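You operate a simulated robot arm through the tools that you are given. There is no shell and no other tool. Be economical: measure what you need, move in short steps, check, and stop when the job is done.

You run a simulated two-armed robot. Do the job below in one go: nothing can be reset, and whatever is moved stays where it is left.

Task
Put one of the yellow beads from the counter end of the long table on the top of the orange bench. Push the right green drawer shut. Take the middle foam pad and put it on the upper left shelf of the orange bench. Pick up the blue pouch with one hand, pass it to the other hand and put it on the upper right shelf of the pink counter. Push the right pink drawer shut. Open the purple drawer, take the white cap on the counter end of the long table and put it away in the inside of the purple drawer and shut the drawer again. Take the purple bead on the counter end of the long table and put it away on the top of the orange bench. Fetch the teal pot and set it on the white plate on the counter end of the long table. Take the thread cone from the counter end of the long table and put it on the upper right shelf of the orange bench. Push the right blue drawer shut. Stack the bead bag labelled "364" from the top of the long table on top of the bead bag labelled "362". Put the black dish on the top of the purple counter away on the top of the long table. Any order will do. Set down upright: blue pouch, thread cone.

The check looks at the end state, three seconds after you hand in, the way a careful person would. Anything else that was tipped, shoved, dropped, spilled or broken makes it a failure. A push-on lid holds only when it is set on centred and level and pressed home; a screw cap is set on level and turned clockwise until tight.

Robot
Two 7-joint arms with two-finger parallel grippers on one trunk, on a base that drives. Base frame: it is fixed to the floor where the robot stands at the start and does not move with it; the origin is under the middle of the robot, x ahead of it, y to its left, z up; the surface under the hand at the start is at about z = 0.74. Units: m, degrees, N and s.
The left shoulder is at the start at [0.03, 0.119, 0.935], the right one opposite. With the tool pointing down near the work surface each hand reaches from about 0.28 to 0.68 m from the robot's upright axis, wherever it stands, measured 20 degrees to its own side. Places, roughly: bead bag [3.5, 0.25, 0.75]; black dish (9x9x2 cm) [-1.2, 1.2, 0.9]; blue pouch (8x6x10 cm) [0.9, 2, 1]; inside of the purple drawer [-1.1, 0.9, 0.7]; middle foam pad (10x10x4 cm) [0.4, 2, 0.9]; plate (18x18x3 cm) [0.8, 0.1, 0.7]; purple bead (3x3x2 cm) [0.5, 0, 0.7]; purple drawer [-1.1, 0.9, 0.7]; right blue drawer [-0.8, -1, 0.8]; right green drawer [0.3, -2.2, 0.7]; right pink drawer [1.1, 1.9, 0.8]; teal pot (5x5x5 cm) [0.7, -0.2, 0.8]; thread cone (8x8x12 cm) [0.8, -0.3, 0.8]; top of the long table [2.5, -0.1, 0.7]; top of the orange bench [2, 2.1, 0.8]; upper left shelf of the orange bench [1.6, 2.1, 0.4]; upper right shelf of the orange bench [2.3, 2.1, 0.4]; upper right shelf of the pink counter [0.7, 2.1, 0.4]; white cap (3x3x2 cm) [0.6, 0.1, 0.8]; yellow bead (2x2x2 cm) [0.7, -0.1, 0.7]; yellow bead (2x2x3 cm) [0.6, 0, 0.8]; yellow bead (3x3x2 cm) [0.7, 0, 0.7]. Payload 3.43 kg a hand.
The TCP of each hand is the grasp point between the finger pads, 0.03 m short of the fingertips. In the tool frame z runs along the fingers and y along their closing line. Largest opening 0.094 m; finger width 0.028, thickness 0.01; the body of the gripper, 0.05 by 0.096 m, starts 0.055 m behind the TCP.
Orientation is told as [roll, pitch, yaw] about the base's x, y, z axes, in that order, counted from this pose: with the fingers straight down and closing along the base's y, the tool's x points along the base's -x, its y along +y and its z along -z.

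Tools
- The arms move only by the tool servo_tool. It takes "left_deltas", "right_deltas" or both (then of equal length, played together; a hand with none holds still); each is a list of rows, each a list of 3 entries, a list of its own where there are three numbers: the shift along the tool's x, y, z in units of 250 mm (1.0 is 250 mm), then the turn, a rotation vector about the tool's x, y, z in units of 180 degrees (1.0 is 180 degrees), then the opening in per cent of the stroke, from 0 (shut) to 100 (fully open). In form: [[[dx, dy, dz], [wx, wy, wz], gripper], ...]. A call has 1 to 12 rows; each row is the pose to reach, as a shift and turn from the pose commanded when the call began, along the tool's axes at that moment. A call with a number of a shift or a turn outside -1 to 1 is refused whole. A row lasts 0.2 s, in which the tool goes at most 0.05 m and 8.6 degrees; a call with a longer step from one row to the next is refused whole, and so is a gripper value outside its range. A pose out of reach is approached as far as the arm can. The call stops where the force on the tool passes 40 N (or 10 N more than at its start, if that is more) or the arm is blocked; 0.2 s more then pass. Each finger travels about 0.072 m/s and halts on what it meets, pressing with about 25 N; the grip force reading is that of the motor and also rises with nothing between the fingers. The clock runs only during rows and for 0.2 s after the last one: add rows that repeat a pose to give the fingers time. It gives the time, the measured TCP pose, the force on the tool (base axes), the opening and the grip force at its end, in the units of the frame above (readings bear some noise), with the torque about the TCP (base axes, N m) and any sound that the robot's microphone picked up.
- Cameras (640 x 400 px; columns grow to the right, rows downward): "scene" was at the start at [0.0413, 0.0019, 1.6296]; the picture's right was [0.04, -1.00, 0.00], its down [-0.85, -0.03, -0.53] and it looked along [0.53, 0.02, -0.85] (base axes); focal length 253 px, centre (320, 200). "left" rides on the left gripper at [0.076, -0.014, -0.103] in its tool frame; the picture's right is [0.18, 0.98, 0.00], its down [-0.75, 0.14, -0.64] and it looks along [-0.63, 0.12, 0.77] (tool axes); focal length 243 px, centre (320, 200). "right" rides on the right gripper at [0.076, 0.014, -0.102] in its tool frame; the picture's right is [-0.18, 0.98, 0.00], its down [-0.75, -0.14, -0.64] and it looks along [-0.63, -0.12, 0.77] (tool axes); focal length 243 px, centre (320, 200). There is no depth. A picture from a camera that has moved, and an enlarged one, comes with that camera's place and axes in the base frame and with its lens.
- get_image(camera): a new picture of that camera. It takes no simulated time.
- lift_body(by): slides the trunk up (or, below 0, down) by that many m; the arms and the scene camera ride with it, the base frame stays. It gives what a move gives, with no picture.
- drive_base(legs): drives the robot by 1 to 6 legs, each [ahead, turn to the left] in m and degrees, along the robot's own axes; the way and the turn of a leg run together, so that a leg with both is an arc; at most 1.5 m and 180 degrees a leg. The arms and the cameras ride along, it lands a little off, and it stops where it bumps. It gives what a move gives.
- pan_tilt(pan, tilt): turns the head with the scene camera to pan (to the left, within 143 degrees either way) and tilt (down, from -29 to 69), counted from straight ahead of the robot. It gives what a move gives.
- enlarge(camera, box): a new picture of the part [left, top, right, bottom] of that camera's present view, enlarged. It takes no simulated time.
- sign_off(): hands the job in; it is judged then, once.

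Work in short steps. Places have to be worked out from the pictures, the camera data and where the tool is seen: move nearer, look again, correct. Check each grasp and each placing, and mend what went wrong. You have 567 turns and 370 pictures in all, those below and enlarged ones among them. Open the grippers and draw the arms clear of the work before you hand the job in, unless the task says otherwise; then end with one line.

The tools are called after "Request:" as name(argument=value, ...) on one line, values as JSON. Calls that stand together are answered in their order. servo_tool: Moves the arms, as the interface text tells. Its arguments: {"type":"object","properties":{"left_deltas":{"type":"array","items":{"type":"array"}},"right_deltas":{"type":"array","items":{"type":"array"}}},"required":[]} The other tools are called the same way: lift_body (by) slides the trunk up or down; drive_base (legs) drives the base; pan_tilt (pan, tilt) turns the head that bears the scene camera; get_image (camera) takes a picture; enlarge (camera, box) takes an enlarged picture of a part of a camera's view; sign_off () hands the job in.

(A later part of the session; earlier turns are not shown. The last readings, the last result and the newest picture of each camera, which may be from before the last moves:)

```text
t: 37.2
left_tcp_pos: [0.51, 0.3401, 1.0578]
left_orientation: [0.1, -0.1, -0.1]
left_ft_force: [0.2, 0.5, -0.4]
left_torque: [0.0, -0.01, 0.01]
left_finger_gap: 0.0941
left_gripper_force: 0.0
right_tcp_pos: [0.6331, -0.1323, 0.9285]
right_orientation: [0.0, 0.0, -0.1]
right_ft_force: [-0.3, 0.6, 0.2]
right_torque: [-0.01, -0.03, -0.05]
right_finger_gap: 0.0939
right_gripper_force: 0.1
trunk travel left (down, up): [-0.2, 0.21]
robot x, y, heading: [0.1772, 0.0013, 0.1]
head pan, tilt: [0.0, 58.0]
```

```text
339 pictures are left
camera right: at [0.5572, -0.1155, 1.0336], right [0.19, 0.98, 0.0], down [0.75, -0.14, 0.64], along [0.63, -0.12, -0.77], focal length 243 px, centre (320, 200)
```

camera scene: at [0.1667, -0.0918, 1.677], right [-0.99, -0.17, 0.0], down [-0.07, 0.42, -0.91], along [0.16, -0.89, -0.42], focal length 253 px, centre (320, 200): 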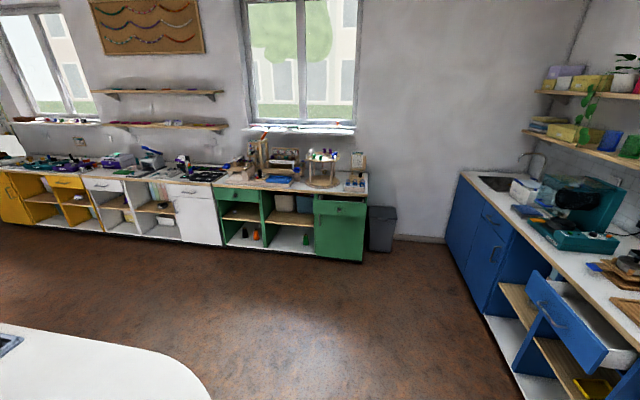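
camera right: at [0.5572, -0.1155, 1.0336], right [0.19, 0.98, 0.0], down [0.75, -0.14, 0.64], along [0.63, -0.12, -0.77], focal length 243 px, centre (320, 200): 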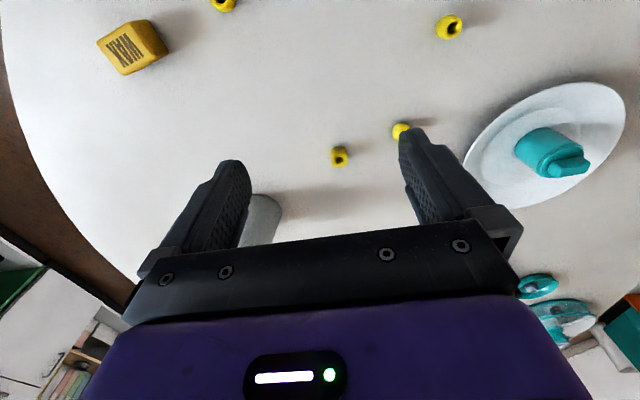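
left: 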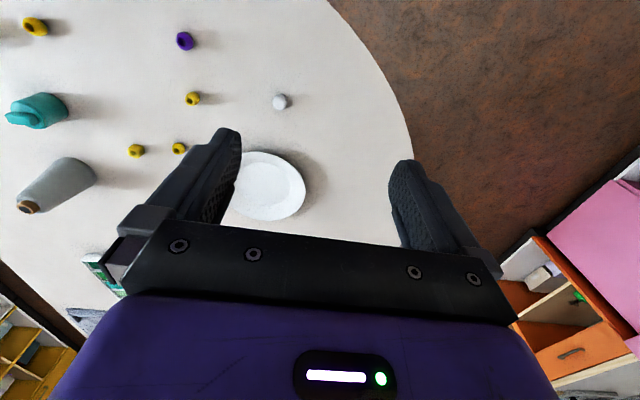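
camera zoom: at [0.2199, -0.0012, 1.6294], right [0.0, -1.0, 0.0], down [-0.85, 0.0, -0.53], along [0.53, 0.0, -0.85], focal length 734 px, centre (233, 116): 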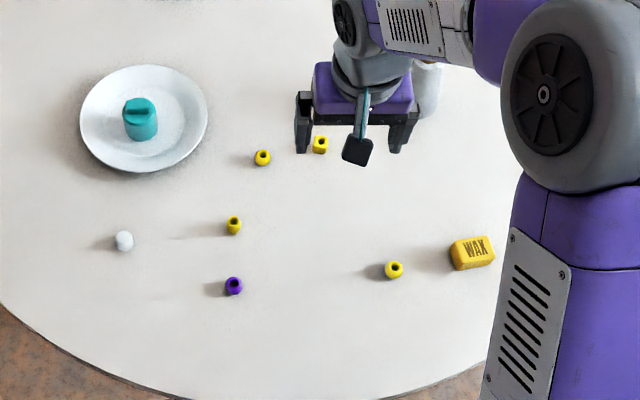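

Purple bead at about (0.5215, -0.002), white cap (0.580, 0.138), yellow bead (0.602, -0.002). I bring the left hand over the purple bead and park the right one to the side.

Request:
servo_tool(left_deltas=[[[0, -0.137, 0.083], [0, 0, 0], 100], [[0, -0.274, 0.166], [0, 0, 0], 100], [[0, -0.411, 0.249], [0, 0, 0], 100], [[0, -0.548, 0.332], [0, 0, 0], 100], [[-0.02, -0.685, 0.415], [0, 0, 0], 100]], right_deltas=[[[0.064, -0.16, 0], [0, 0, 0], 100], [[0.128, -0.32, 0], [0, 0, 0], 100], [[0.192, -0.48, 0], [0, 0, 0], 100], [[0.256, -0.64, 0], [0, 0, 0], 100], [[0.32, -0.8, 0], [0, 0, 0], 100]])

Request:
servo_tool(left_deltas=[[[0, -0.137, 0.083], [0, 0, 0], 100], [[0, -0.274, 0.166], [0, 0, 0], 100], [[0, -0.411, 0.249], [0, 0, 0], 100], [[0, -0.548, 0.332], [0, 0, 0], 100], [[-0.02, -0.685, 0.415], [0, 0, 0], 100], [[-0.02, -0.685, 0.415], [0, 0, 0], 100]])

Request:
get_image(camera="left")

```text
t: 38.4
left_tcp_pos: [0.517, 0.1691, 0.9548]
left_orientation: [0.1, -0.1, 0.0]
left_ft_force: [0.2, -0.6, -0.4]
left_torque: [0.03, 0.0, 0.02]
left_finger_gap: 0.0941
left_gripper_force: 0.1
right_tcp_pos: [0.5516, -0.3298, 0.9269]
right_orientation: [0.1, 0.0, 0.0]
right_ft_force: [-0.1, 0.6, 0.3]
right_torque: [0.0, 0.0, 0.0]
right_finger_gap: 0.0941
right_gripper_force: 0.1
trunk travel left (down, up): [-0.2, 0.21]
robot x, y, heading: [0.182, -0.0004, -0.1]
head pan, tilt: [0.0, 58.0]
```

```text
t: 39.8
left_tcp_pos: [0.5219, -0.003, 0.8502]
left_orientation: [-0.1, -0.2, 0.0]
left_ft_force: [0.6, -0.3, -0.6]
left_torque: [-0.04, 0.02, -0.01]
left_finger_gap: 0.094
left_gripper_force: 0.1
right_tcp_pos: [0.5522, -0.3267, 0.9292]
right_orientation: [0.0, 0.0, -0.1]
right_ft_force: [-0.4, 0.4, -0.3]
right_torque: [0.0, 0.01, 0.01]
right_finger_gap: 0.0937
right_gripper_force: 0.0
trunk travel left (down, up): [-0.2, 0.21]
robot x, y, heading: [0.1772, 0.0006, -0.1]
head pan, tilt: [0.0, 58.0]
```

```text
338 pictures are left
camera left: at [0.445, -0.017, 0.9533], right [-0.18, 0.98, 0.0], down [0.75, 0.14, 0.64], along [0.63, 0.12, -0.77], focal length 243 px, centre (320, 200)
```

left: 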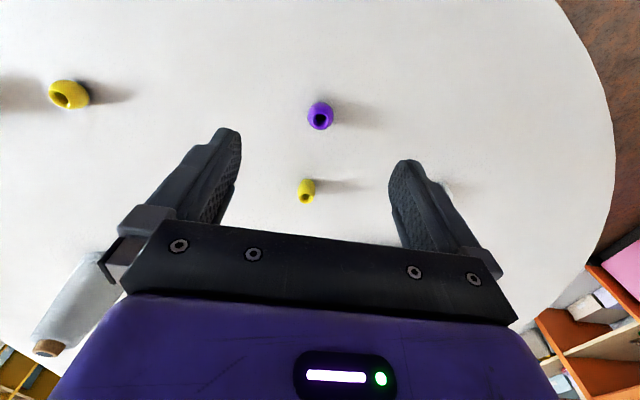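

The bead is centred under the left hand. I descend to z≈0.771 and close.

Request:
servo_tool(left_deltas=[[[0.004, 0, 0.12], [0, 0, 0], 100], [[0.004, 0, 0.24], [0, 0, 0], 60], [[0.004, 0, 0.315], [0, 0, 0], 60], [[0.004, 0, 0.315], [0, 0, 0], 40], [[0.004, 0, 0.315], [0, 0, 0], 0], [[0.004, 0, 0.315], [0, 0, 0], 0], [[0.004, 0, 0.315], [0, 0, 0], 0], [[0.004, 0, 0.315], [0, 0, 0], 0], [[0.004, 0, 0.315], [0, 0, 0], 0]])

Request:
servo_tool(left_deltas=[[[0, 0, -0.05], [0, 0, 0], 0], [[0, 0, -0.1], [0, 0, 0], 0], [[0, 0, -0.15], [0, 0, 0], 0], [[0, 0, -0.25], [0, 0, 0], 0]])

Request:
get_image(camera="left")

```text
t: 41.8
left_tcp_pos: [0.5182, -0.0022, 0.7723]
left_orientation: [0.0, -0.1, -0.2]
left_ft_force: [-0.4, -0.6, -0.3]
left_torque: [0.02, 0.02, -0.02]
left_finger_gap: 0.0208
left_gripper_force: 25.2
right_tcp_pos: [0.5534, -0.3273, 0.9288]
right_orientation: [0.1, 0.0, -0.1]
right_ft_force: [0.6, -0.5, 0.5]
right_torque: [0.0, -0.04, -0.02]
right_finger_gap: 0.0938
right_gripper_force: 0.2
trunk travel left (down, up): [-0.2, 0.21]
robot x, y, heading: [0.1797, 0.0051, -0.2]
head pan, tilt: [0.0, 58.0]
```

```text
t: 42.8
left_tcp_pos: [0.5184, -0.0015, 0.833]
left_orientation: [0.0, 0.0, -0.1]
left_ft_force: [0.2, 0.0, 0.4]
left_torque: [-0.02, 0.05, -0.01]
left_finger_gap: 0.0206
left_gripper_force: 25.3
right_tcp_pos: [0.552, -0.3266, 0.9289]
right_orientation: [-0.1, 0.0, -0.1]
right_ft_force: [-1.2, 0.1, 0.7]
right_torque: [-0.01, -0.03, 0.0]
right_finger_gap: 0.0939
right_gripper_force: 0.1
trunk travel left (down, up): [-0.2, 0.21]
robot x, y, heading: [0.1826, -0.003, -0.2]
head pan, tilt: [0.0, 58.0]
```

```text
337 pictures are left
camera left: at [0.4431, -0.0163, 0.9374], right [-0.18, 0.98, 0.0], down [0.75, 0.14, 0.64], along [0.63, 0.12, -0.77], focal length 243 px, centre (320, 200)
```

left: 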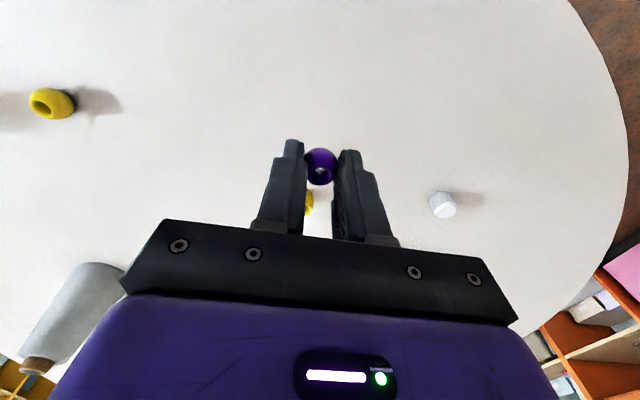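

Purple bead held. I raise and park the left hand, then look at the cone.

Request:
servo_tool(left_deltas=[[[0.04, 0.1, -0.14], [0, 0, 0], 0], [[0.08, 0.2, -0.28], [0, 0, 0], 0], [[0.12, 0.32, -0.4], [0, 0, 0], 0], [[0.16, 0.46, -0.5], [0, 0, 0], 0], [[0.2, 0.6, -0.6], [0, 0, 0], 0], [[0.24, 0.76, -0.65], [0, 0, 0], 0], [[0.28, 0.92, -0.7], [0, 0, 0], 0]])

Request:
enlarge(camera="scene", box=[300, 130, 460, 230])

Request:
get_image(camera="right")

```text
t: 44.4
left_tcp_pos: [0.4476, 0.2299, 1.0096]
left_orientation: [0.0, -0.2, -0.2]
left_ft_force: [-0.6, 0.2, 0.4]
left_torque: [0.0, -0.03, -0.01]
left_finger_gap: 0.0207
left_gripper_force: 24.9
right_tcp_pos: [0.5522, -0.3269, 0.929]
right_orientation: [0.0, 0.0, -0.2]
right_ft_force: [-1.0, 0.2, -0.1]
right_torque: [-0.05, 0.01, 0.01]
right_finger_gap: 0.0939
right_gripper_force: 0.1
trunk travel left (down, up): [-0.2, 0.21]
robot x, y, heading: [0.1782, -0.0004, -0.0]
head pan, tilt: [0.0, 58.0]
```

```text
4.00 times, centred on (380, 180) of scene
camera zoom: at [0.2188, -0.0003, 1.6294], right [0.0, -1.0, 0.0], down [-0.85, 0.0, -0.53], along [0.53, 0.0, -0.85], focal length 1014 px, centre (80, 280)
```

zoom: 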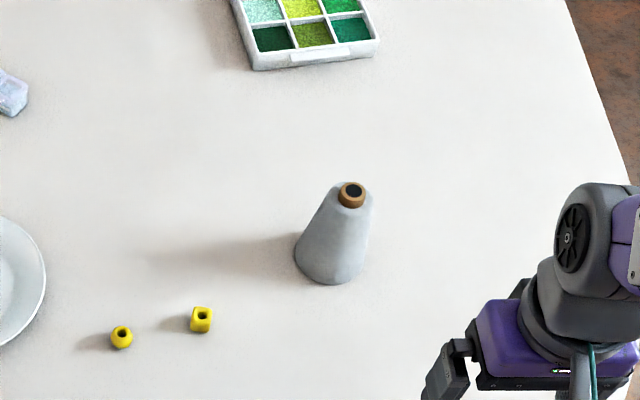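

```text
335 pictures are left
camera right: at [0.4765, -0.3118, 1.0331], right [0.19, 0.98, 0.0], down [0.75, -0.14, 0.64], along [0.63, -0.12, -0.77], focal length 243 px, centre (320, 200)
```

right: 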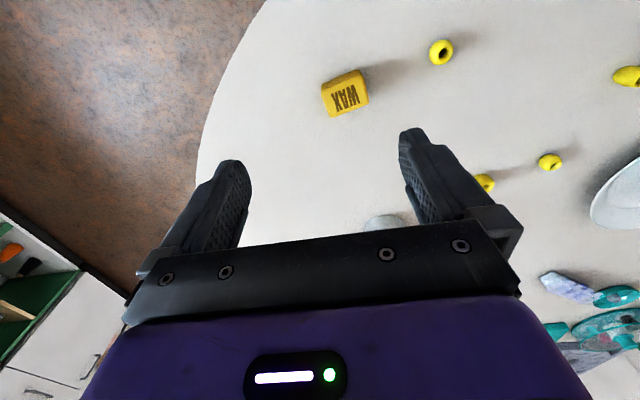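

The cone stands at about (0.80, -0.26), ~12 cm tall. I tilt the right hand 50° (pointing forward-down) to a pre-grasp 10 cm back along the approach.

Request:
servo_tool(right_deltas=[[[-0.114, 0.045, 0.033], [0, -0.046, 0], 100], [[-0.228, 0.09, 0.066], [0, -0.092, 0], 100], [[-0.342, 0.135, 0.1], [0, -0.138, 0], 100], [[-0.456, 0.18, 0.133], [0, -0.184, 0], 100], [[-0.57, 0.225, 0.166], [0, -0.23, 0], 100], [[-0.684, 0.268, 0.2], [0, -0.276, 0], 100], [[-0.684, 0.268, 0.2], [0, -0.278, 0], 100]])

Request:
get_image(camera="right")

```text
t: 46.0
left_tcp_pos: [0.4485, 0.2292, 1.0102]
left_orientation: [0.0, 0.0, -0.1]
left_ft_force: [0.3, -0.2, -1.1]
left_torque: [0.04, 0.03, 0.02]
left_finger_gap: 0.0205
left_gripper_force: 24.7
right_tcp_pos: [0.7232, -0.2606, 0.8777]
right_orientation: [0.0, -50.1, -0.1]
right_ft_force: [-0.6, 0.5, 0.2]
right_torque: [0.02, -0.01, 0.03]
right_finger_gap: 0.0938
right_gripper_force: 0.2
trunk travel left (down, up): [-0.2, 0.21]
robot x, y, heading: [0.1797, -0.0021, 0.1]
head pan, tilt: [0.0, 58.0]
```

```text
334 pictures are left
camera right: at [0.5976, -0.245, 0.8864], right [0.12, 0.98, 0.14], down [-0.01, -0.14, 0.99], along [0.99, -0.12, -0.01], focal length 243 px, centre (320, 200)
```

right: 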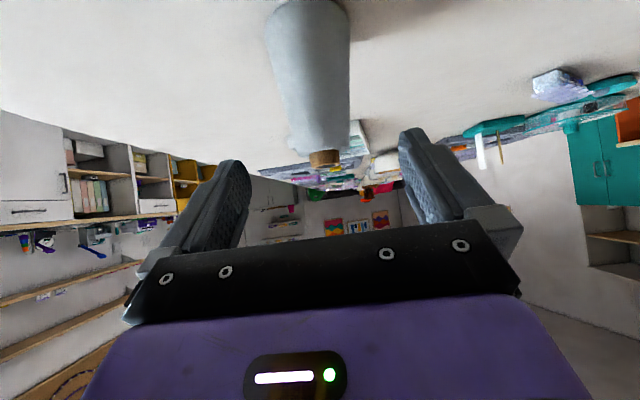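

The cone is in line between the fingers. I advance 10 cm along the tool axis and close.

Request:
servo_tool(right_deltas=[[[0, 0, 0.1], [0, 0, 0], 100], [[0, 0, 0.2], [0, 0, 0], 100], [[0, 0, 0.3], [0, 0, 0], 100], [[0, 0, 0.4], [0, 0, 0], 100], [[0, 0, 0.4], [0, 0, 0], 100]])

Request:
get_image(camera="right")

Request:
get_image(camera="scene")

```text
t: 47.2
left_tcp_pos: [0.4497, 0.2292, 1.0108]
left_orientation: [0.0, -0.2, -0.1]
left_ft_force: [0.4, -0.9, 0.3]
left_torque: [0.0, -0.06, -0.01]
left_finger_gap: 0.0207
left_gripper_force: 24.7
right_tcp_pos: [0.8013, -0.2624, 0.8137]
right_orientation: [0.1, -50.0, -0.2]
right_ft_force: [-0.6, -0.2, 0.1]
right_torque: [0.01, -0.02, -0.01]
right_finger_gap: 0.0941
right_gripper_force: 0.0
trunk travel left (down, up): [-0.2, 0.21]
robot x, y, heading: [0.178, -0.0012, 0.2]
head pan, tilt: [0.0, 58.0]
```

```text
333 pictures are left
camera right: at [0.6737, -0.2461, 0.8229], right [0.12, 0.98, 0.14], down [-0.01, -0.14, 0.99], along [0.99, -0.12, -0.01], focal length 243 px, centre (320, 200)
```

right: 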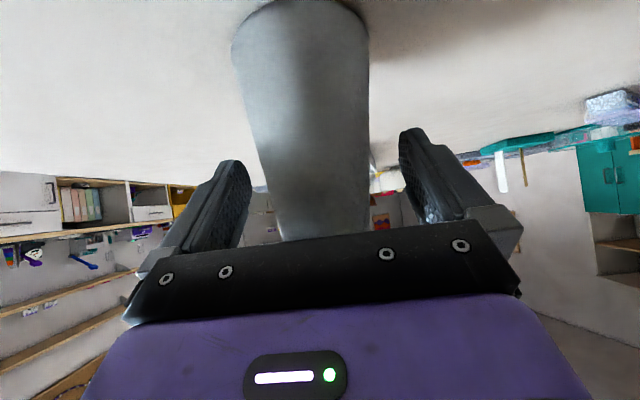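

```text
332 pictures are left
camera scene: at [0.2195, -0.001, 1.6294], right [0.0, -1.0, 0.0], down [-0.85, 0.0, -0.53], along [0.53, 0.0, -0.85], focal length 253 px, centre (320, 200)
```

scene: 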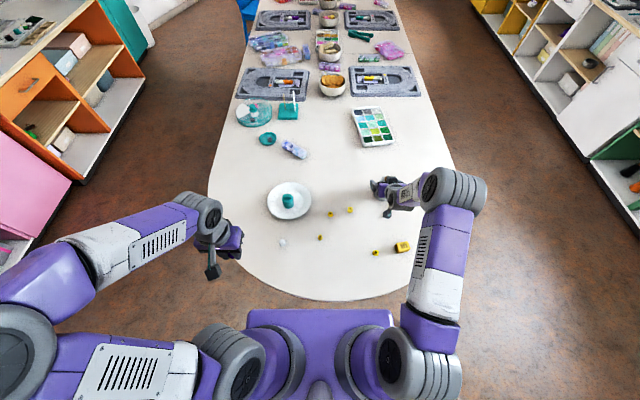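

Clear of the palm. I close and then lift slowly.

Request:
servo_tool(right_deltas=[[[0, 0, 0], [0, 0, 0], 50], [[0, 0, 0], [0, 0, 0], 0], [[0, 0, 0], [0, 0, 0], 0], [[0, 0, 0], [0, 0, 0], 0], [[0, 0, 0], [0, 0, 0], 0]])

Request:
servo_tool(right_deltas=[[[-0.015, 0, -0.013], [0, 0, 0], 0], [[-0.031, 0, -0.026], [0, 0, 0], 0], [[-0.046, 0, -0.039], [0, 0, 0], 0], [[-0.061, 0, -0.051], [0, 0, 0], 0], [[-0.077, 0, -0.064], [0, 0, 0], 0], [[-0.092, 0, -0.077], [0, 0, 0], 0]])

Request:
get_image(camera="right")

Request:
enlarge(camera="scene", box=[320, 150, 440, 225])

```text
t: 48.4
left_tcp_pos: [0.4487, 0.2296, 1.0097]
left_orientation: [0.0, -0.1, -0.1]
left_ft_force: [-0.3, -0.9, 0.8]
left_torque: [0.01, 0.05, -0.01]
left_finger_gap: 0.021
left_gripper_force: 24.9
right_tcp_pos: [0.8001, -0.2605, 0.8143]
right_orientation: [0.1, -50.1, 0.0]
right_ft_force: [-0.4, 0.5, -0.5]
right_torque: [0.02, -0.01, 0.01]
right_finger_gap: 0.0573
right_gripper_force: 24.9
trunk travel left (down, up): [-0.2, 0.21]
robot x, y, heading: [0.1799, 0.0004, -0.1]
head pan, tilt: [0.0, 58.0]
```

```text
t: 49.8
left_tcp_pos: [0.4497, 0.2285, 1.0107]
left_orientation: [0.0, -0.2, -0.1]
left_ft_force: [0.8, 1.3, -0.3]
left_torque: [-0.01, 0.0, -0.05]
left_finger_gap: 0.0209
left_gripper_force: 24.6
right_tcp_pos: [0.8016, -0.2607, 0.8445]
right_orientation: [0.1, -49.9, -0.2]
right_ft_force: [-0.3, 0.3, -2.0]
right_torque: [0.02, 0.0, 0.04]
right_finger_gap: 0.0576
right_gripper_force: 24.8
trunk travel left (down, up): [-0.2, 0.21]
robot x, y, heading: [0.1767, -0.001, -0.0]
head pan, tilt: [0.0, 58.0]
```

```text
331 pictures are left
camera right: at [0.6746, -0.245, 0.8535], right [0.12, 0.98, 0.14], down [-0.01, -0.14, 0.99], along [0.99, -0.12, -0.01], focal length 243 px, centre (320, 200)
```

right: 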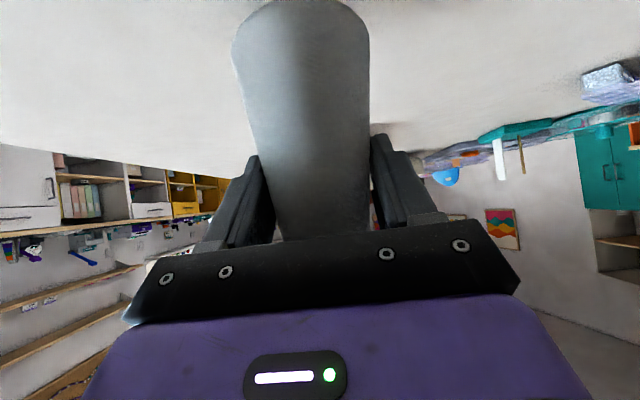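

```text
5.33 times, centred on (380, 188) of scene
camera zoom: at [0.22, -0.0011, 1.6293], right [0.0, -1.0, 0.0], down [-0.85, 0.0, -0.53], along [0.53, 0.0, -0.85], focal length 1351 px, centre (0, 267)
```

zoom: 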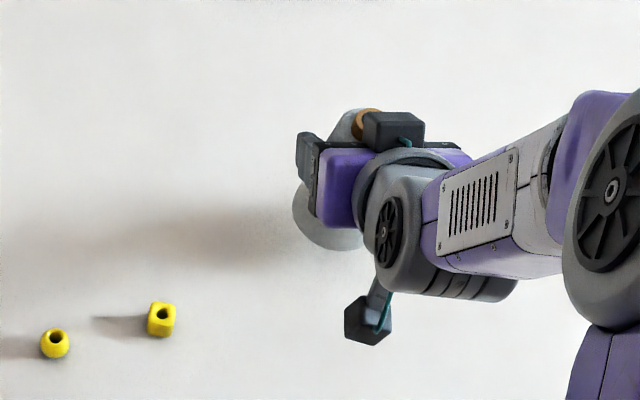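

Cone held upright (base 7.4 cm below the TCP). I pull the hand up and back, then back the robot away from the table.

Request:
servo_tool(right_deltas=[[[0.0, 0, -0.1], [0, 0, 0], 0], [[0.0, 0, -0.22], [0, 0, 0], 0], [[0.05, 0, -0.35], [0, 0, 0], 0], [[0.08, 0, -0.48], [0, 0, 0], 0], [[0.12, 0, -0.61], [0, 0, 0], 0], [[0.16, 0, -0.74], [0, 0, 0], 0], [[0.208, 0, -0.87], [0, 0, 0], 0]])

Request:
drive_base(legs=[[-0.5, 0], [0, 45]])

Request:
pan_tilt(pan=0, tilt=40)

Request:
get_image(camera="scene")

```text
t: 51.4
left_tcp_pos: [0.4486, 0.2304, 1.0107]
left_orientation: [-0.1, -0.1, -0.1]
left_ft_force: [-0.3, -0.2, -0.3]
left_torque: [-0.02, -0.04, -0.01]
left_finger_gap: 0.0206
left_gripper_force: 25.0
right_tcp_pos: [0.6006, -0.2621, 0.9437]
right_orientation: [0.1, -50.1, -0.1]
right_ft_force: [-0.6, 0.4, -1.2]
right_torque: [0.04, -0.04, -0.02]
right_finger_gap: 0.0574
right_gripper_force: 24.9
trunk travel left (down, up): [-0.2, 0.21]
robot x, y, heading: [0.1815, 0.0002, -0.2]
head pan, tilt: [0.0, 58.0]
```

```text
t: 56.4
left_tcp_pos: [-0.2846, 0.3552, 1.0101]
left_orientation: [0.0, 0.0, 44.4]
left_ft_force: [0.2, -0.1, 0.7]
left_torque: [0.04, 0.03, -0.01]
left_finger_gap: 0.0199
left_gripper_force: 25.2
right_tcp_pos: [0.167, 0.1114, 0.944]
right_orientation: [0.0, -50.0, 44.3]
right_ft_force: [0.0, -0.3, -1.1]
right_torque: [0.01, 0.0, 0.01]
right_finger_gap: 0.0572
right_gripper_force: 25.1
trunk travel left (down, up): [-0.2, 0.21]
robot x, y, heading: [-0.3148, 0.0021, 44.3]
head pan, tilt: [0.0, 58.0]
```

```text
t: 57.2
left_tcp_pos: [-0.2847, 0.354, 1.0103]
left_orientation: [0.0, 0.0, 44.3]
left_ft_force: [0.4, -0.5, -1.2]
left_torque: [-0.02, 0.0, -0.01]
left_finger_gap: 0.0202
left_gripper_force: 25.1
right_tcp_pos: [0.1674, 0.1098, 0.9441]
right_orientation: [0.0, -50.1, 44.3]
right_ft_force: [-0.7, 1.2, -1.8]
right_torque: [0.02, -0.01, 0.01]
right_finger_gap: 0.057
right_gripper_force: 25.0
trunk travel left (down, up): [-0.2, 0.21]
robot x, y, heading: [-0.3171, 0.0001, 44.2]
head pan, tilt: [0.0, 40.0]
```

```text
329 pictures are left
camera scene: at [-0.276, 0.0394, 1.6536], right [0.7, -0.72, 0.0], down [-0.46, -0.45, -0.77], along [0.55, 0.53, -0.64], focal length 253 px, centre (320, 200)
```

scene: 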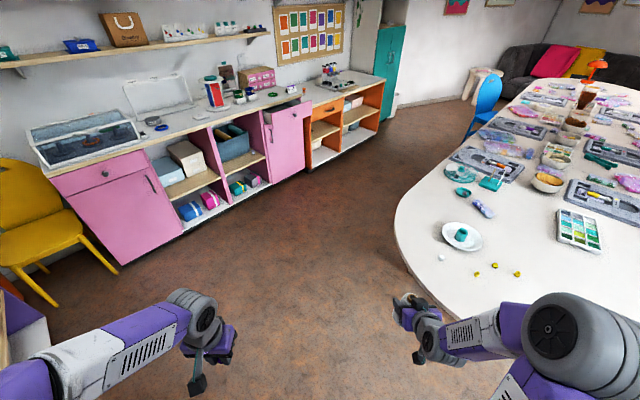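

Clear way along the counters (fronts at y≈1.75). I drive diagonally, then along the corridor, and turn to face the orange bench.

Request:
drive_base(legs=[[1.36, 0], [0, -44.3], [1.45, 0], [0, 90]])

Request:
get_image(camera="scene")

```text
t: 76.7
left_tcp_pos: [1.8797, 1.1865, 1.0109]
left_orientation: [0.1, 0.0, 89.9]
left_ft_force: [-0.4, 0.1, -0.4]
left_torque: [0.03, -0.01, -0.01]
left_finger_gap: 0.0198
left_gripper_force: 25.3
right_tcp_pos: [2.3698, 1.3395, 0.9449]
right_orientation: [0.0, -50.0, 89.9]
right_ft_force: [-0.3, 0.0, -1.0]
right_torque: [0.01, 0.01, 0.0]
right_finger_gap: 0.057
right_gripper_force: 24.9
trunk travel left (down, up): [-0.2, 0.21]
robot x, y, heading: [2.1077, 0.9163, 90.0]
head pan, tilt: [0.0, 40.0]
```

```text
328 pictures are left
camera scene: at [2.1113, 0.9702, 1.6537], right [1.0, 0.0, 0.0], down [0.0, -0.64, -0.77], along [0.0, 0.77, -0.64], focal length 253 px, centre (320, 200)
```

scene: 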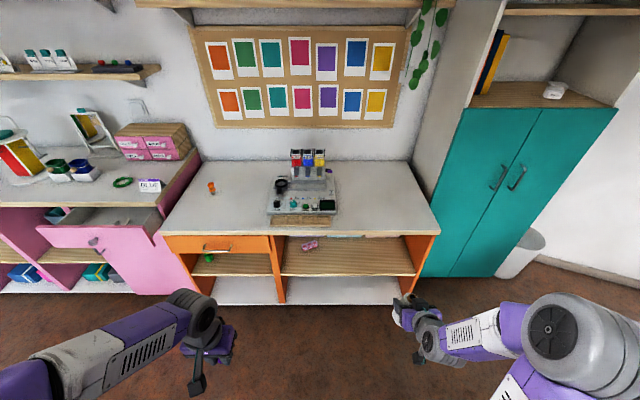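

The bench is ahead: top from x≈1.41 to 2.65, front edge y≈1.75, upper shelf z≈0.48. I drive forward 0.36 m (hands are above bench height) and look again.

Request:
drive_base(legs=[[0.36, 0]])

Request:
pan_tilt(pan=0, tilt=55)

Request:
get_image(camera="scene")

Request:
get_image(camera="left")

```text
t: 79.0
left_tcp_pos: [1.8776, 1.5481, 1.0102]
left_orientation: [0.0, 0.0, 90.3]
left_ft_force: [-0.2, -0.1, -1.1]
left_torque: [-0.01, -0.04, 0.02]
left_finger_gap: 0.0199
left_gripper_force: 25.2
right_tcp_pos: [2.3674, 1.7041, 0.9439]
right_orientation: [0.0, -49.9, 90.3]
right_ft_force: [-1.1, 1.3, -2.1]
right_torque: [-0.01, 0.05, -0.01]
right_finger_gap: 0.0571
right_gripper_force: 24.6
trunk travel left (down, up): [-0.2, 0.21]
robot x, y, heading: [2.1079, 1.2762, 90.1]
head pan, tilt: [0.0, 40.0]
```

```text
t: 79.8
left_tcp_pos: [1.8781, 1.5463, 1.0097]
left_orientation: [0.0, 0.1, 90.3]
left_ft_force: [0.5, 0.0, -0.3]
left_torque: [-0.02, 0.03, 0.02]
left_finger_gap: 0.0197
left_gripper_force: 24.4
right_tcp_pos: [2.367, 1.7016, 0.9436]
right_orientation: [0.1, -50.0, 90.2]
right_ft_force: [-0.8, 0.3, -1.2]
right_torque: [0.01, 0.01, 0.0]
right_finger_gap: 0.0569
right_gripper_force: 24.9
trunk travel left (down, up): [-0.2, 0.21]
robot x, y, heading: [2.1066, 1.281, 90.5]
head pan, tilt: [0.0, 55.0]
```

```text
327 pictures are left
camera scene: at [2.1106, 1.3191, 1.6331], right [1.0, 0.0, 0.0], down [0.0, -0.82, -0.57], along [0.0, 0.57, -0.82], focal length 253 px, centre (320, 200)
```

scene: 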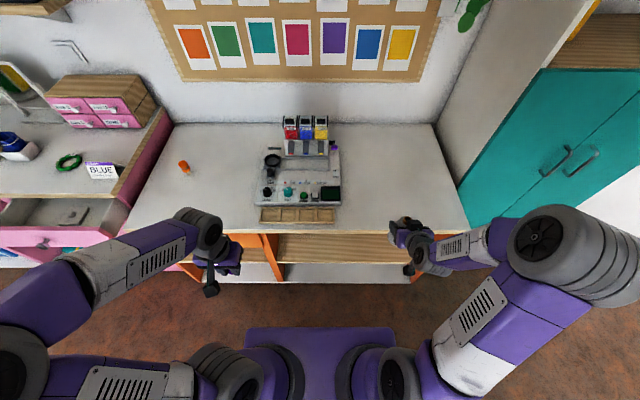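

```text
326 pictures are left
camera left: at [1.8926, 1.4701, 1.114], right [-0.98, -0.19, 0.0], down [-0.15, 0.75, 0.64], along [-0.12, 0.63, -0.77], focal length 243 px, centre (320, 200)
```

left: 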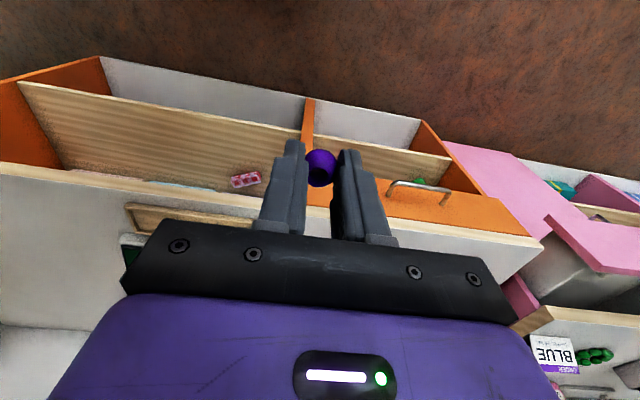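

Bench top ≈0.81 high. I bring the purple bead over a clear spot at about (1.76, 1.85).

Request:
servo_tool(left_deltas=[[[-0.15, 0.06, 0.06], [0, 0, 0], 0], [[-0.3, 0.12, 0.12], [0, 0, 0], 0], [[-0.45, 0.18, 0.18], [0, 0, 0], 0], [[-0.6, 0.24, 0.24], [0, 0, 0], 0], [[-0.75, 0.3, 0.3], [0, 0, 0], 0], [[-0.9, 0.36, 0.36], [0, 0, 0], 0], [[-1.0, 0.42, 0.42], [0, 0, 0], 0]])

Request:
servo_tool(left_deltas=[[[-0.1, 0.05, 0], [0, 0, 0], 0], [[-0.216, 0.05, 0], [0, 0, 0], 0], [[-0.216, 0.05, 0], [0, 0, 0], 0]])

Request:
get_image(camera="left")

Request:
get_image(camera="scene")

```text
t: 81.4
left_tcp_pos: [1.7709, 1.7968, 0.9059]
left_orientation: [0.0, 0.0, 90.2]
left_ft_force: [-0.5, 0.4, -0.4]
left_torque: [0.02, 0.03, -0.01]
left_finger_gap: 0.0196
left_gripper_force: 25.5
right_tcp_pos: [2.3662, 1.7045, 0.9441]
right_orientation: [0.0, -50.0, 90.3]
right_ft_force: [-0.5, 0.3, -1.8]
right_torque: [0.06, -0.01, 0.0]
right_finger_gap: 0.0572
right_gripper_force: 25.0
trunk travel left (down, up): [-0.2, 0.21]
robot x, y, heading: [2.1114, 1.2766, 90.1]
head pan, tilt: [0.0, 55.0]
```

```text
t: 82.2
left_tcp_pos: [1.7577, 1.85, 0.9055]
left_orientation: [0.0, 0.0, 90.2]
left_ft_force: [0.2, 0.2, -0.2]
left_torque: [0.05, 0.01, 0.04]
left_finger_gap: 0.0199
left_gripper_force: 24.8
right_tcp_pos: [2.3659, 1.7025, 0.9441]
right_orientation: [-0.1, -50.0, 90.3]
right_ft_force: [0.1, -0.1, -1.6]
right_torque: [-0.07, -0.01, 0.02]
right_finger_gap: 0.0567
right_gripper_force: 25.1
trunk travel left (down, up): [-0.2, 0.21]
robot x, y, heading: [2.1088, 1.2771, 90.2]
head pan, tilt: [0.0, 55.0]
```

```text
325 pictures are left
camera left: at [1.7731, 1.7725, 1.0098], right [-0.98, -0.19, 0.0], down [-0.15, 0.75, 0.64], along [-0.12, 0.63, -0.77], focal length 243 px, centre (320, 200)
```

left: 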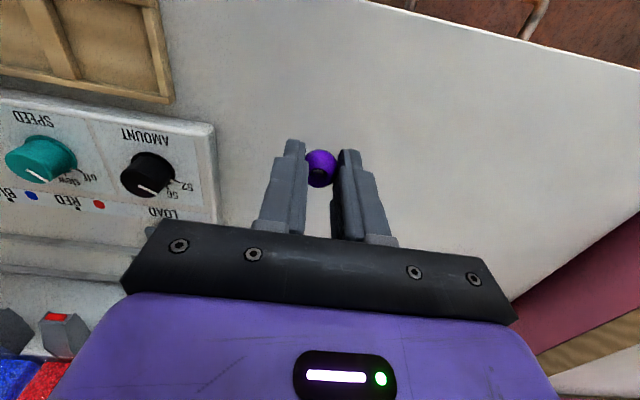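

```text
324 pictures are left
camera scene: at [2.1103, 1.3188, 1.6331], right [1.0, 0.0, 0.0], down [0.0, -0.82, -0.57], along [0.0, 0.57, -0.82], focal length 253 px, centre (320, 200)
```

scene: 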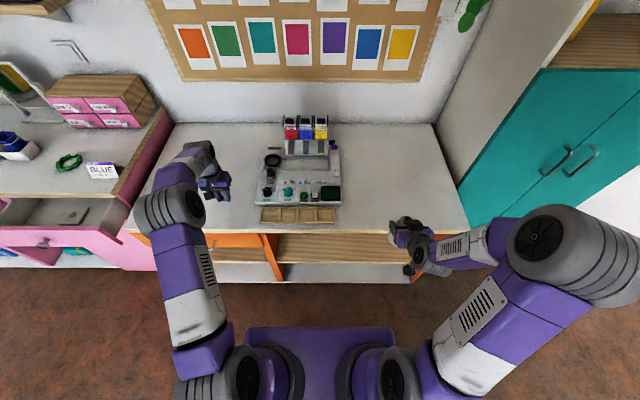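

The spot is clear. I lower the bead to just above the top, then feel for contact.

Request:
servo_tool(left_deltas=[[[0, 0, 0.08], [0, 0, 0], 0], [[0, 0, 0.15], [0, 0, 0], 0], [[0, 0, 0.2], [0, 0, 0], 0], [[0, 0, 0.22], [0, 0, 0], 0], [[0, 0, 0.22], [0, 0, 0], 0]])

Request:
servo_tool(left_deltas=[[[0, 0, 0.01], [0, 0, 0], 0], [[0, 0, 0.02], [0, 0, 0], 0], [[0, 0, 0.03], [0, 0, 0], 0], [[0, 0, 0.04], [0, 0, 0], 0]])

Request:
get_image(camera="left")

```text
t: 83.4
left_tcp_pos: [1.7578, 1.8502, 0.8503]
left_orientation: [-0.1, -0.1, 90.3]
left_ft_force: [0.1, 0.4, -0.5]
left_torque: [0.0, 0.02, 0.0]
left_finger_gap: 0.0198
left_gripper_force: 24.9
right_tcp_pos: [2.3662, 1.7017, 0.9437]
right_orientation: [0.0, -50.1, 90.3]
right_ft_force: [-1.0, -0.5, -1.4]
right_torque: [-0.01, 0.0, -0.02]
right_finger_gap: 0.057
right_gripper_force: 24.7
trunk travel left (down, up): [-0.2, 0.21]
robot x, y, heading: [2.1099, 1.2808, 90.4]
head pan, tilt: [0.0, 55.0]
```

```text
t: 84.4
left_tcp_pos: [1.7581, 1.8506, 0.841]
left_orientation: [0.0, 0.0, 90.3]
left_ft_force: [0.1, 0.3, -0.8]
left_torque: [-0.02, 0.03, -0.03]
left_finger_gap: 0.02
left_gripper_force: 24.6
right_tcp_pos: [2.3672, 1.7023, 0.9435]
right_orientation: [0.0, -50.1, 90.2]
right_ft_force: [0.3, -0.1, -1.2]
right_torque: [0.01, -0.01, 0.01]
right_finger_gap: 0.0568
right_gripper_force: 25.0
trunk travel left (down, up): [-0.2, 0.21]
robot x, y, heading: [2.1083, 1.276, 90.3]
head pan, tilt: [0.0, 55.0]
```

```text
323 pictures are left
camera left: at [1.7733, 1.7737, 0.9436], right [-0.98, -0.19, 0.0], down [-0.15, 0.75, 0.64], along [-0.12, 0.63, -0.77], focal length 243 px, centre (320, 200)
```

left: 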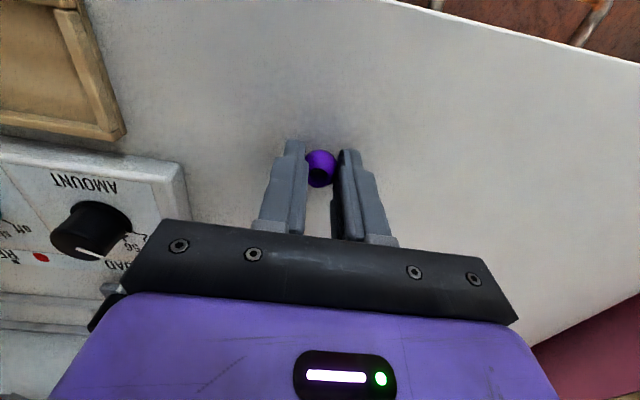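

No contact yet at 0.841. I keep going down in 2.5 mm steps.

Request:
servo_tool(left_deltas=[[[0, 0, 0.01], [0, 0, 0], 0], [[0, 0, 0.02], [0, 0, 0], 0], [[0, 0, 0.03], [0, 0, 0], 0], [[0, 0, 0.04], [0, 0, 0], 0]])

Request:
servo_tool(left_deltas=[[[0, 0, 0.01], [0, 0, 0], 0], [[0, 0, 0.02], [0, 0, 0], 0], [[0, 0, 0.02], [0, 0, 0], 0]])

```text
t: 85.4
left_tcp_pos: [1.7577, 1.8503, 0.8319]
left_orientation: [0.1, -0.4, 90.4]
left_ft_force: [-1.9, -0.1, 10.2]
left_torque: [-0.01, 0.03, 0.02]
left_finger_gap: 0.02
left_gripper_force: 25.4
right_tcp_pos: [2.367, 1.7018, 0.9438]
right_orientation: [0.2, -50.1, 90.3]
right_ft_force: [0.2, 0.1, -1.7]
right_torque: [0.01, 0.0, -0.02]
right_finger_gap: 0.0567
right_gripper_force: 25.4
trunk travel left (down, up): [-0.2, 0.21]
robot x, y, heading: [2.1095, 1.2774, 90.4]
head pan, tilt: [0.0, 55.0]
```

```text
t: 86.2
left_tcp_pos: [1.7572, 1.8494, 0.8302]
left_orientation: [0.2, -0.5, 90.3]
left_ft_force: [-5.5, -1.3, 33.3]
left_torque: [-0.4, -0.23, -0.08]
left_finger_gap: 0.0201
left_gripper_force: 25.2
right_tcp_pos: [2.3673, 1.7003, 0.9446]
right_orientation: [-0.1, -50.2, 90.2]
right_ft_force: [0.0, -0.8, -1.2]
right_torque: [0.01, 0.0, -0.01]
right_finger_gap: 0.057
right_gripper_force: 25.6
trunk travel left (down, up): [-0.2, 0.21]
robot x, y, heading: [2.1086, 1.2795, 89.9]
head pan, tilt: [0.0, 55.0]
```

Contact at z≈0.832, so the bench top is at about 0.80. I ease up, open gently, and raise.

Request:
servo_tool(left_deltas=[[[0, 0, -0.026], [0, 0, 0], 0], [[0, 0, -0.026], [0, 0, 0], 24], [[0, 0, -0.026], [0, 0, 0], 28], [[0, 0, -0.026], [0, 0, 0], 32], [[0, 0, -0.026], [0, 0, 0], 40], [[0, 0, -0.026], [0, 0, 0], 55], [[0, 0, -0.1], [0, 0, 0], 55], [[0, 0, -0.25], [0, 0, 0], 55], [[0, 0, -0.4], [0, 0, 0], 55]])

Request:
get_image(camera="left")

```text
t: 88.2
left_tcp_pos: [1.7598, 1.8509, 0.9241]
left_orientation: [0.1, -0.1, 90.3]
left_ft_force: [0.2, 0.5, 0.3]
left_torque: [-0.02, -0.02, 0.0]
left_finger_gap: 0.052
left_gripper_force: 0.1
right_tcp_pos: [2.3668, 1.7023, 0.9441]
right_orientation: [0.1, -49.9, 90.2]
right_ft_force: [0.2, -0.1, -0.5]
right_torque: [0.02, -0.02, 0.01]
right_finger_gap: 0.0571
right_gripper_force: 25.3
trunk travel left (down, up): [-0.2, 0.21]
robot x, y, heading: [2.1095, 1.2778, 90.5]
head pan, tilt: [0.0, 55.0]
```

```text
322 pictures are left
camera left: at [1.774, 1.7736, 1.0277], right [-0.98, -0.19, 0.0], down [-0.15, 0.75, 0.64], along [-0.12, 0.63, -0.77], focal length 243 px, centre (320, 200)
```

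left: 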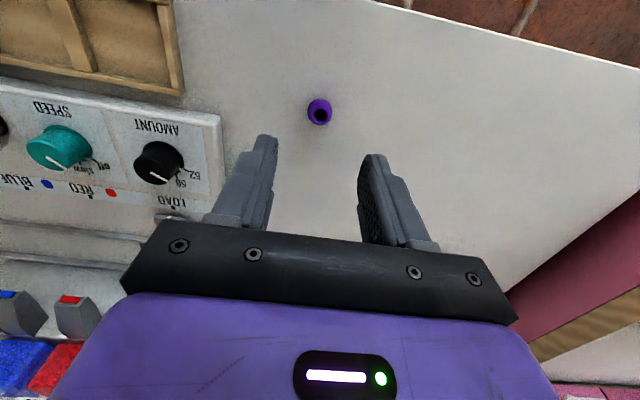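

The purple bead stands on the bench. I retract both hands from the bench edge, then lower the trunk to reach the shelf.

Request:
servo_tool(left_deltas=[[[0.17, 0, -0.05], [0, 0, 0], 55], [[0.34, 0, -0.1], [0, 0, 0], 55], [[0.5, 0, -0.1], [0, 0, 0], 55], [[0.67, 0, -0.1], [0, 0, 0], 55], [[0.84, 0, -0.1], [0, 0, 0], 55], [[1.0, 0, -0.1], [0, 0, 0], 55]], right_deltas=[[[0.05, 0, -0.06], [0, 0, 0], 0], [[0.1, 0, -0.12], [0, 0, 0], 0], [[0.15, 0, -0.18], [0, 0, 0], 0], [[0.2, 0, -0.24], [0, 0, 0], 0], [[0.257, 0, -0.306], [0, 0, 0], 0], [[0.32, 0, -0.38], [0, 0, 0], 0]])

Request:
lift_body(by=-0.19)

Request:
get_image(camera="right")

Request:
get_image(camera="left")

```text
t: 89.6
left_tcp_pos: [1.7622, 1.6003, 0.9517]
left_orientation: [0.0, -0.1, 90.4]
left_ft_force: [-0.5, 0.0, 0.3]
left_torque: [0.06, 0.03, -0.04]
left_finger_gap: 0.0516
left_gripper_force: 0.2
right_tcp_pos: [2.4327, 1.6595, 0.9458]
right_orientation: [0.2, -50.2, 90.1]
right_ft_force: [-0.1, 0.1, -2.4]
right_torque: [0.02, 0.02, -0.03]
right_finger_gap: 0.0571
right_gripper_force: 25.3
right hand out of reach, approached as far as the arm can: row 1, 2, 3, 4, 5, 6
trunk travel left (down, up): [-0.2, 0.21]
robot x, y, heading: [2.1063, 1.2786, 90.4]
head pan, tilt: [0.0, 55.0]
```

```text
t: 91.7
left_tcp_pos: [1.7615, 1.6027, 0.7608]
left_orientation: [0.0, -0.1, 90.3]
left_ft_force: [-1.0, 0.1, 0.4]
left_torque: [0.03, -0.01, 0.02]
left_finger_gap: 0.0519
left_gripper_force: 0.0
right_tcp_pos: [2.4302, 1.661, 0.7559]
right_orientation: [0.1, -50.1, 90.3]
right_ft_force: [0.8, -0.1, -1.7]
right_torque: [0.04, 0.02, 0.0]
right_finger_gap: 0.0567
right_gripper_force: 25.0
trunk travel left (down, up): [-0.01, 0.4]
robot x, y, heading: [2.1085, 1.2783, 90.4]
head pan, tilt: [0.0, 55.0]
```

```text
321 pictures are left
camera right: at [2.4181, 1.5349, 0.7654], right [-0.98, 0.11, 0.14], down [0.14, -0.01, 0.99], along [0.11, 0.99, -0.01], focal length 243 px, centre (320, 200)
```

right: 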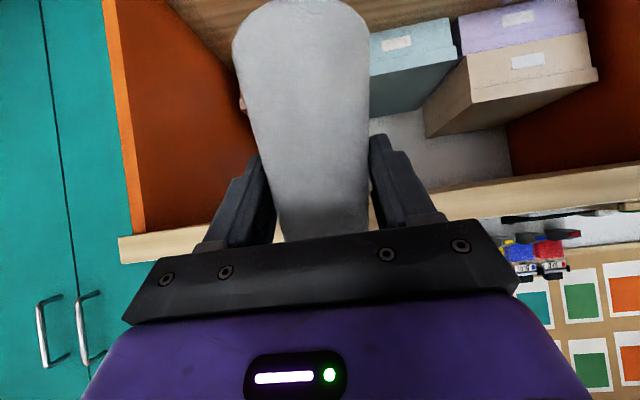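

```text
320 pictures are left
camera left: at [1.7757, 1.5256, 0.8651], right [-0.98, -0.19, 0.0], down [-0.15, 0.75, 0.64], along [-0.12, 0.63, -0.77], focal length 243 px, centre (320, 200)
```

left: 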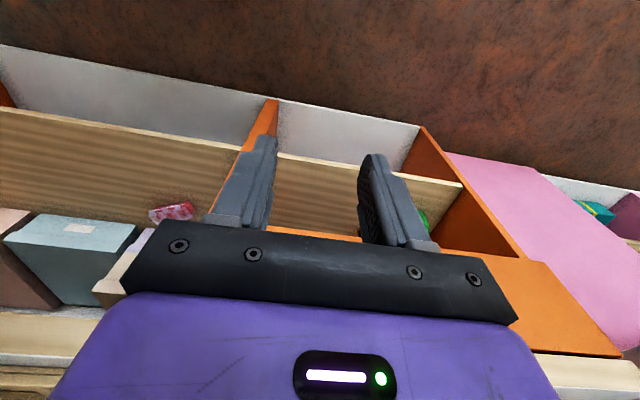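

Shelf is free in front; boxes start at y≈1.99 and the top board underside is ≈0.77. I lower the cone to z≈0.60 in front of the shelf.

Request:
servo_tool(right_deltas=[[[0.08, 0.02, 0.067], [0, 0, 0], 0], [[0.16, 0.04, 0.134], [0, 0, 0], 0], [[0.24, 0.06, 0.2], [0, 0, 0], 0], [[0.32, 0.08, 0.267], [0, 0, 0], 0], [[0.4, 0.1, 0.334], [0, 0, 0], 0], [[0.478, 0.12, 0.401], [0, 0, 0], 0], [[0.478, 0.12, 0.401], [0, 0, 0], 0]])

Request:
get_image(camera="right")

Request:
get_image(camera="scene")

```text
t: 93.3
left_tcp_pos: [1.7596, 1.6009, 0.7599]
left_orientation: [0.0, -0.1, 90.3]
left_ft_force: [-0.5, 0.3, -0.1]
left_torque: [0.01, -0.01, 0.0]
left_finger_gap: 0.0516
left_gripper_force: 0.1
right_tcp_pos: [2.3988, 1.6614, 0.5992]
right_orientation: [0.1, -49.9, 90.2]
right_ft_force: [-0.6, -0.6, -1.3]
right_torque: [0.01, -0.01, -0.02]
right_finger_gap: 0.0567
right_gripper_force: 24.7
trunk travel left (down, up): [-0.01, 0.4]
robot x, y, heading: [2.1086, 1.2771, 90.4]
head pan, tilt: [0.0, 55.0]
```

```text
319 pictures are left
camera right: at [2.3871, 1.5344, 0.6068], right [-0.98, 0.11, 0.14], down [0.14, -0.01, 0.99], along [0.11, 0.99, -0.01], focal length 243 px, centre (320, 200)
```

right: 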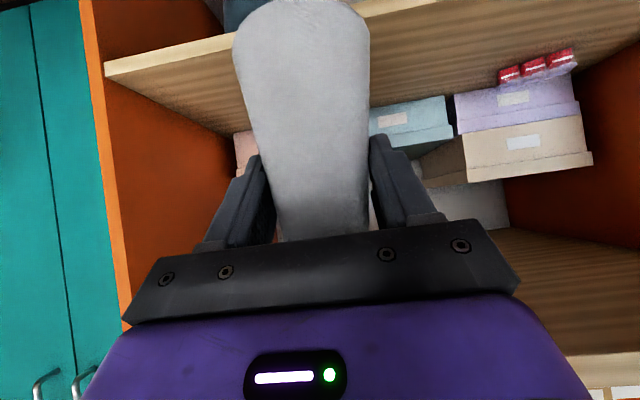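

```text
318 pictures are left
camera scene: at [2.1106, 1.3192, 1.4431], right [1.0, 0.0, 0.0], down [0.0, -0.82, -0.57], along [0.0, 0.57, -0.82], focal length 253 px, centre (320, 200)
```

scene: 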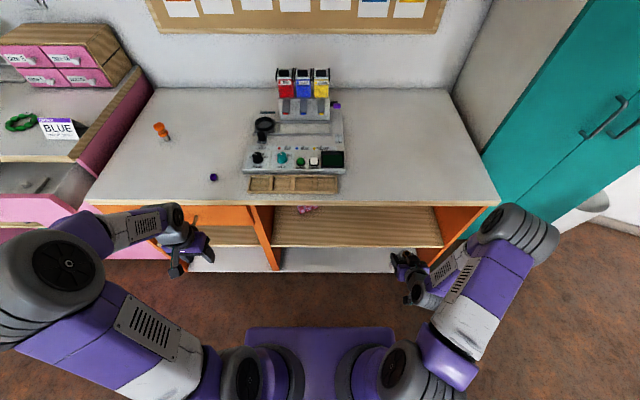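

Shelf surface is ≈0.456. I slide the cone forward into the shelf, keeping its base ~4 cm above it.

Request:
servo_tool(right_deltas=[[[-0.06, 0, 0.1], [0, 0, 0], 0], [[-0.13, 0, 0.2], [0, 0, 0], 0], [[-0.2, 0, 0.3], [0, 0, 0], 0], [[-0.27, 0, 0.41], [0, 0, 0], 0], [[-0.34, 0, 0.52], [0, 0, 0], 0], [[-0.4, 0, 0.625], [0, 0, 0], 0], [[-0.4, 0, 0.625], [0, 0, 0], 0]])

Request:
get_image(camera="right")

Request:
get_image(camera="scene")

```text
t: 94.9
left_tcp_pos: [1.7611, 1.603, 0.7624]
left_orientation: [0.0, 0.0, 90.4]
left_ft_force: [0.4, -0.4, -0.4]
left_torque: [0.01, -0.01, -0.04]
left_finger_gap: 0.0519
left_gripper_force: 0.0
right_tcp_pos: [2.3996, 1.8449, 0.5752]
right_orientation: [0.0, -49.9, 90.1]
right_ft_force: [-0.1, 0.1, -1.6]
right_torque: [-0.01, -0.03, 0.0]
right_finger_gap: 0.0569
right_gripper_force: 25.3
trunk travel left (down, up): [-0.01, 0.4]
robot x, y, heading: [2.1071, 1.2829, 90.2]
head pan, tilt: [0.0, 55.0]
```

```text
317 pictures are left
camera right: at [2.3868, 1.7185, 0.5842], right [-0.98, 0.11, 0.14], down [0.14, -0.01, 0.99], along [0.11, 0.99, -0.01], focal length 243 px, centre (320, 200)
```

right: 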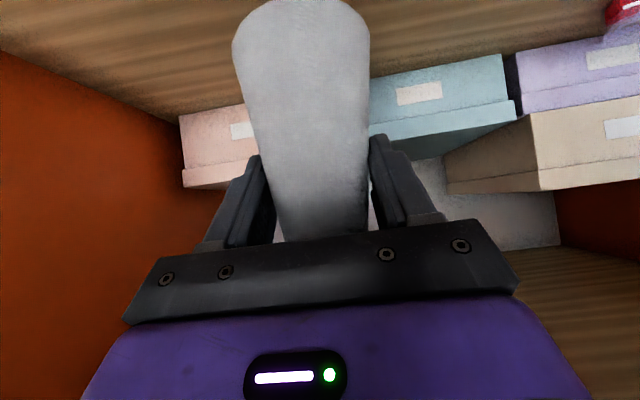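

```text
316 pictures are left
camera scene: at [2.1106, 1.3192, 1.443], right [1.0, 0.0, 0.0], down [0.0, -0.82, -0.57], along [0.0, 0.57, -0.82], focal length 253 px, centre (320, 200)
```

scene: 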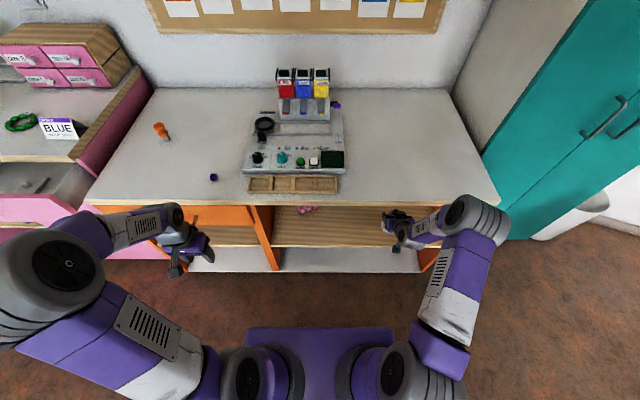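

Clear of the boxes. I lower straight down in steps until the base touches.

Request:
servo_tool(right_deltas=[[[0.031, 0, 0.026], [0, 0, 0], 0], [[0.061, 0, 0.051], [0, 0, 0], 0], [[0.092, 0, 0.077], [0, 0, 0], 0], [[0.107, 0, 0.09], [0, 0, 0], 0], [[0.115, 0, 0.097], [0, 0, 0], 0], [[0.123, 0, 0.103], [0, 0, 0], 0]])

Request:
servo_tool(right_deltas=[[[0.008, 0, 0.0064], [0, 0, 0], 0], [[0.015, 0, 0.013], [0, 0, 0], 0], [[0.015, 0, 0.013], [0, 0, 0], 0]])

```text
t: 96.3
left_tcp_pos: [1.76, 1.6024, 0.761]
left_orientation: [0.0, 0.0, 90.3]
left_ft_force: [-0.6, 0.6, 0.6]
left_torque: [-0.01, 0.02, -0.02]
left_finger_gap: 0.0518
left_gripper_force: 0.1
right_tcp_pos: [2.3998, 1.8453, 0.5365]
right_orientation: [0.1, -49.8, 90.3]
right_ft_force: [-0.5, 0.4, -2.3]
right_torque: [0.0, -0.01, 0.04]
right_finger_gap: 0.0569
right_gripper_force: 24.5
trunk travel left (down, up): [-0.01, 0.4]
robot x, y, heading: [2.1088, 1.2806, 90.2]
head pan, tilt: [0.0, 55.0]
```

```text
t: 97.1
left_tcp_pos: [1.761, 1.6018, 0.7615]
left_orientation: [0.0, 0.0, 90.3]
left_ft_force: [0.6, -0.3, -0.2]
left_torque: [0.02, 0.0, 0.0]
left_finger_gap: 0.0518
left_gripper_force: 0.0
right_tcp_pos: [2.3989, 1.8452, 0.5313]
right_orientation: [0.1, -50.0, 90.4]
right_ft_force: [0.0, 0.6, -1.9]
right_torque: [-0.01, -0.01, 0.01]
right_finger_gap: 0.0568
right_gripper_force: 25.1
trunk travel left (down, up): [-0.01, 0.4]
robot x, y, heading: [2.1062, 1.2781, 90.4]
head pan, tilt: [0.0, 55.0]
```

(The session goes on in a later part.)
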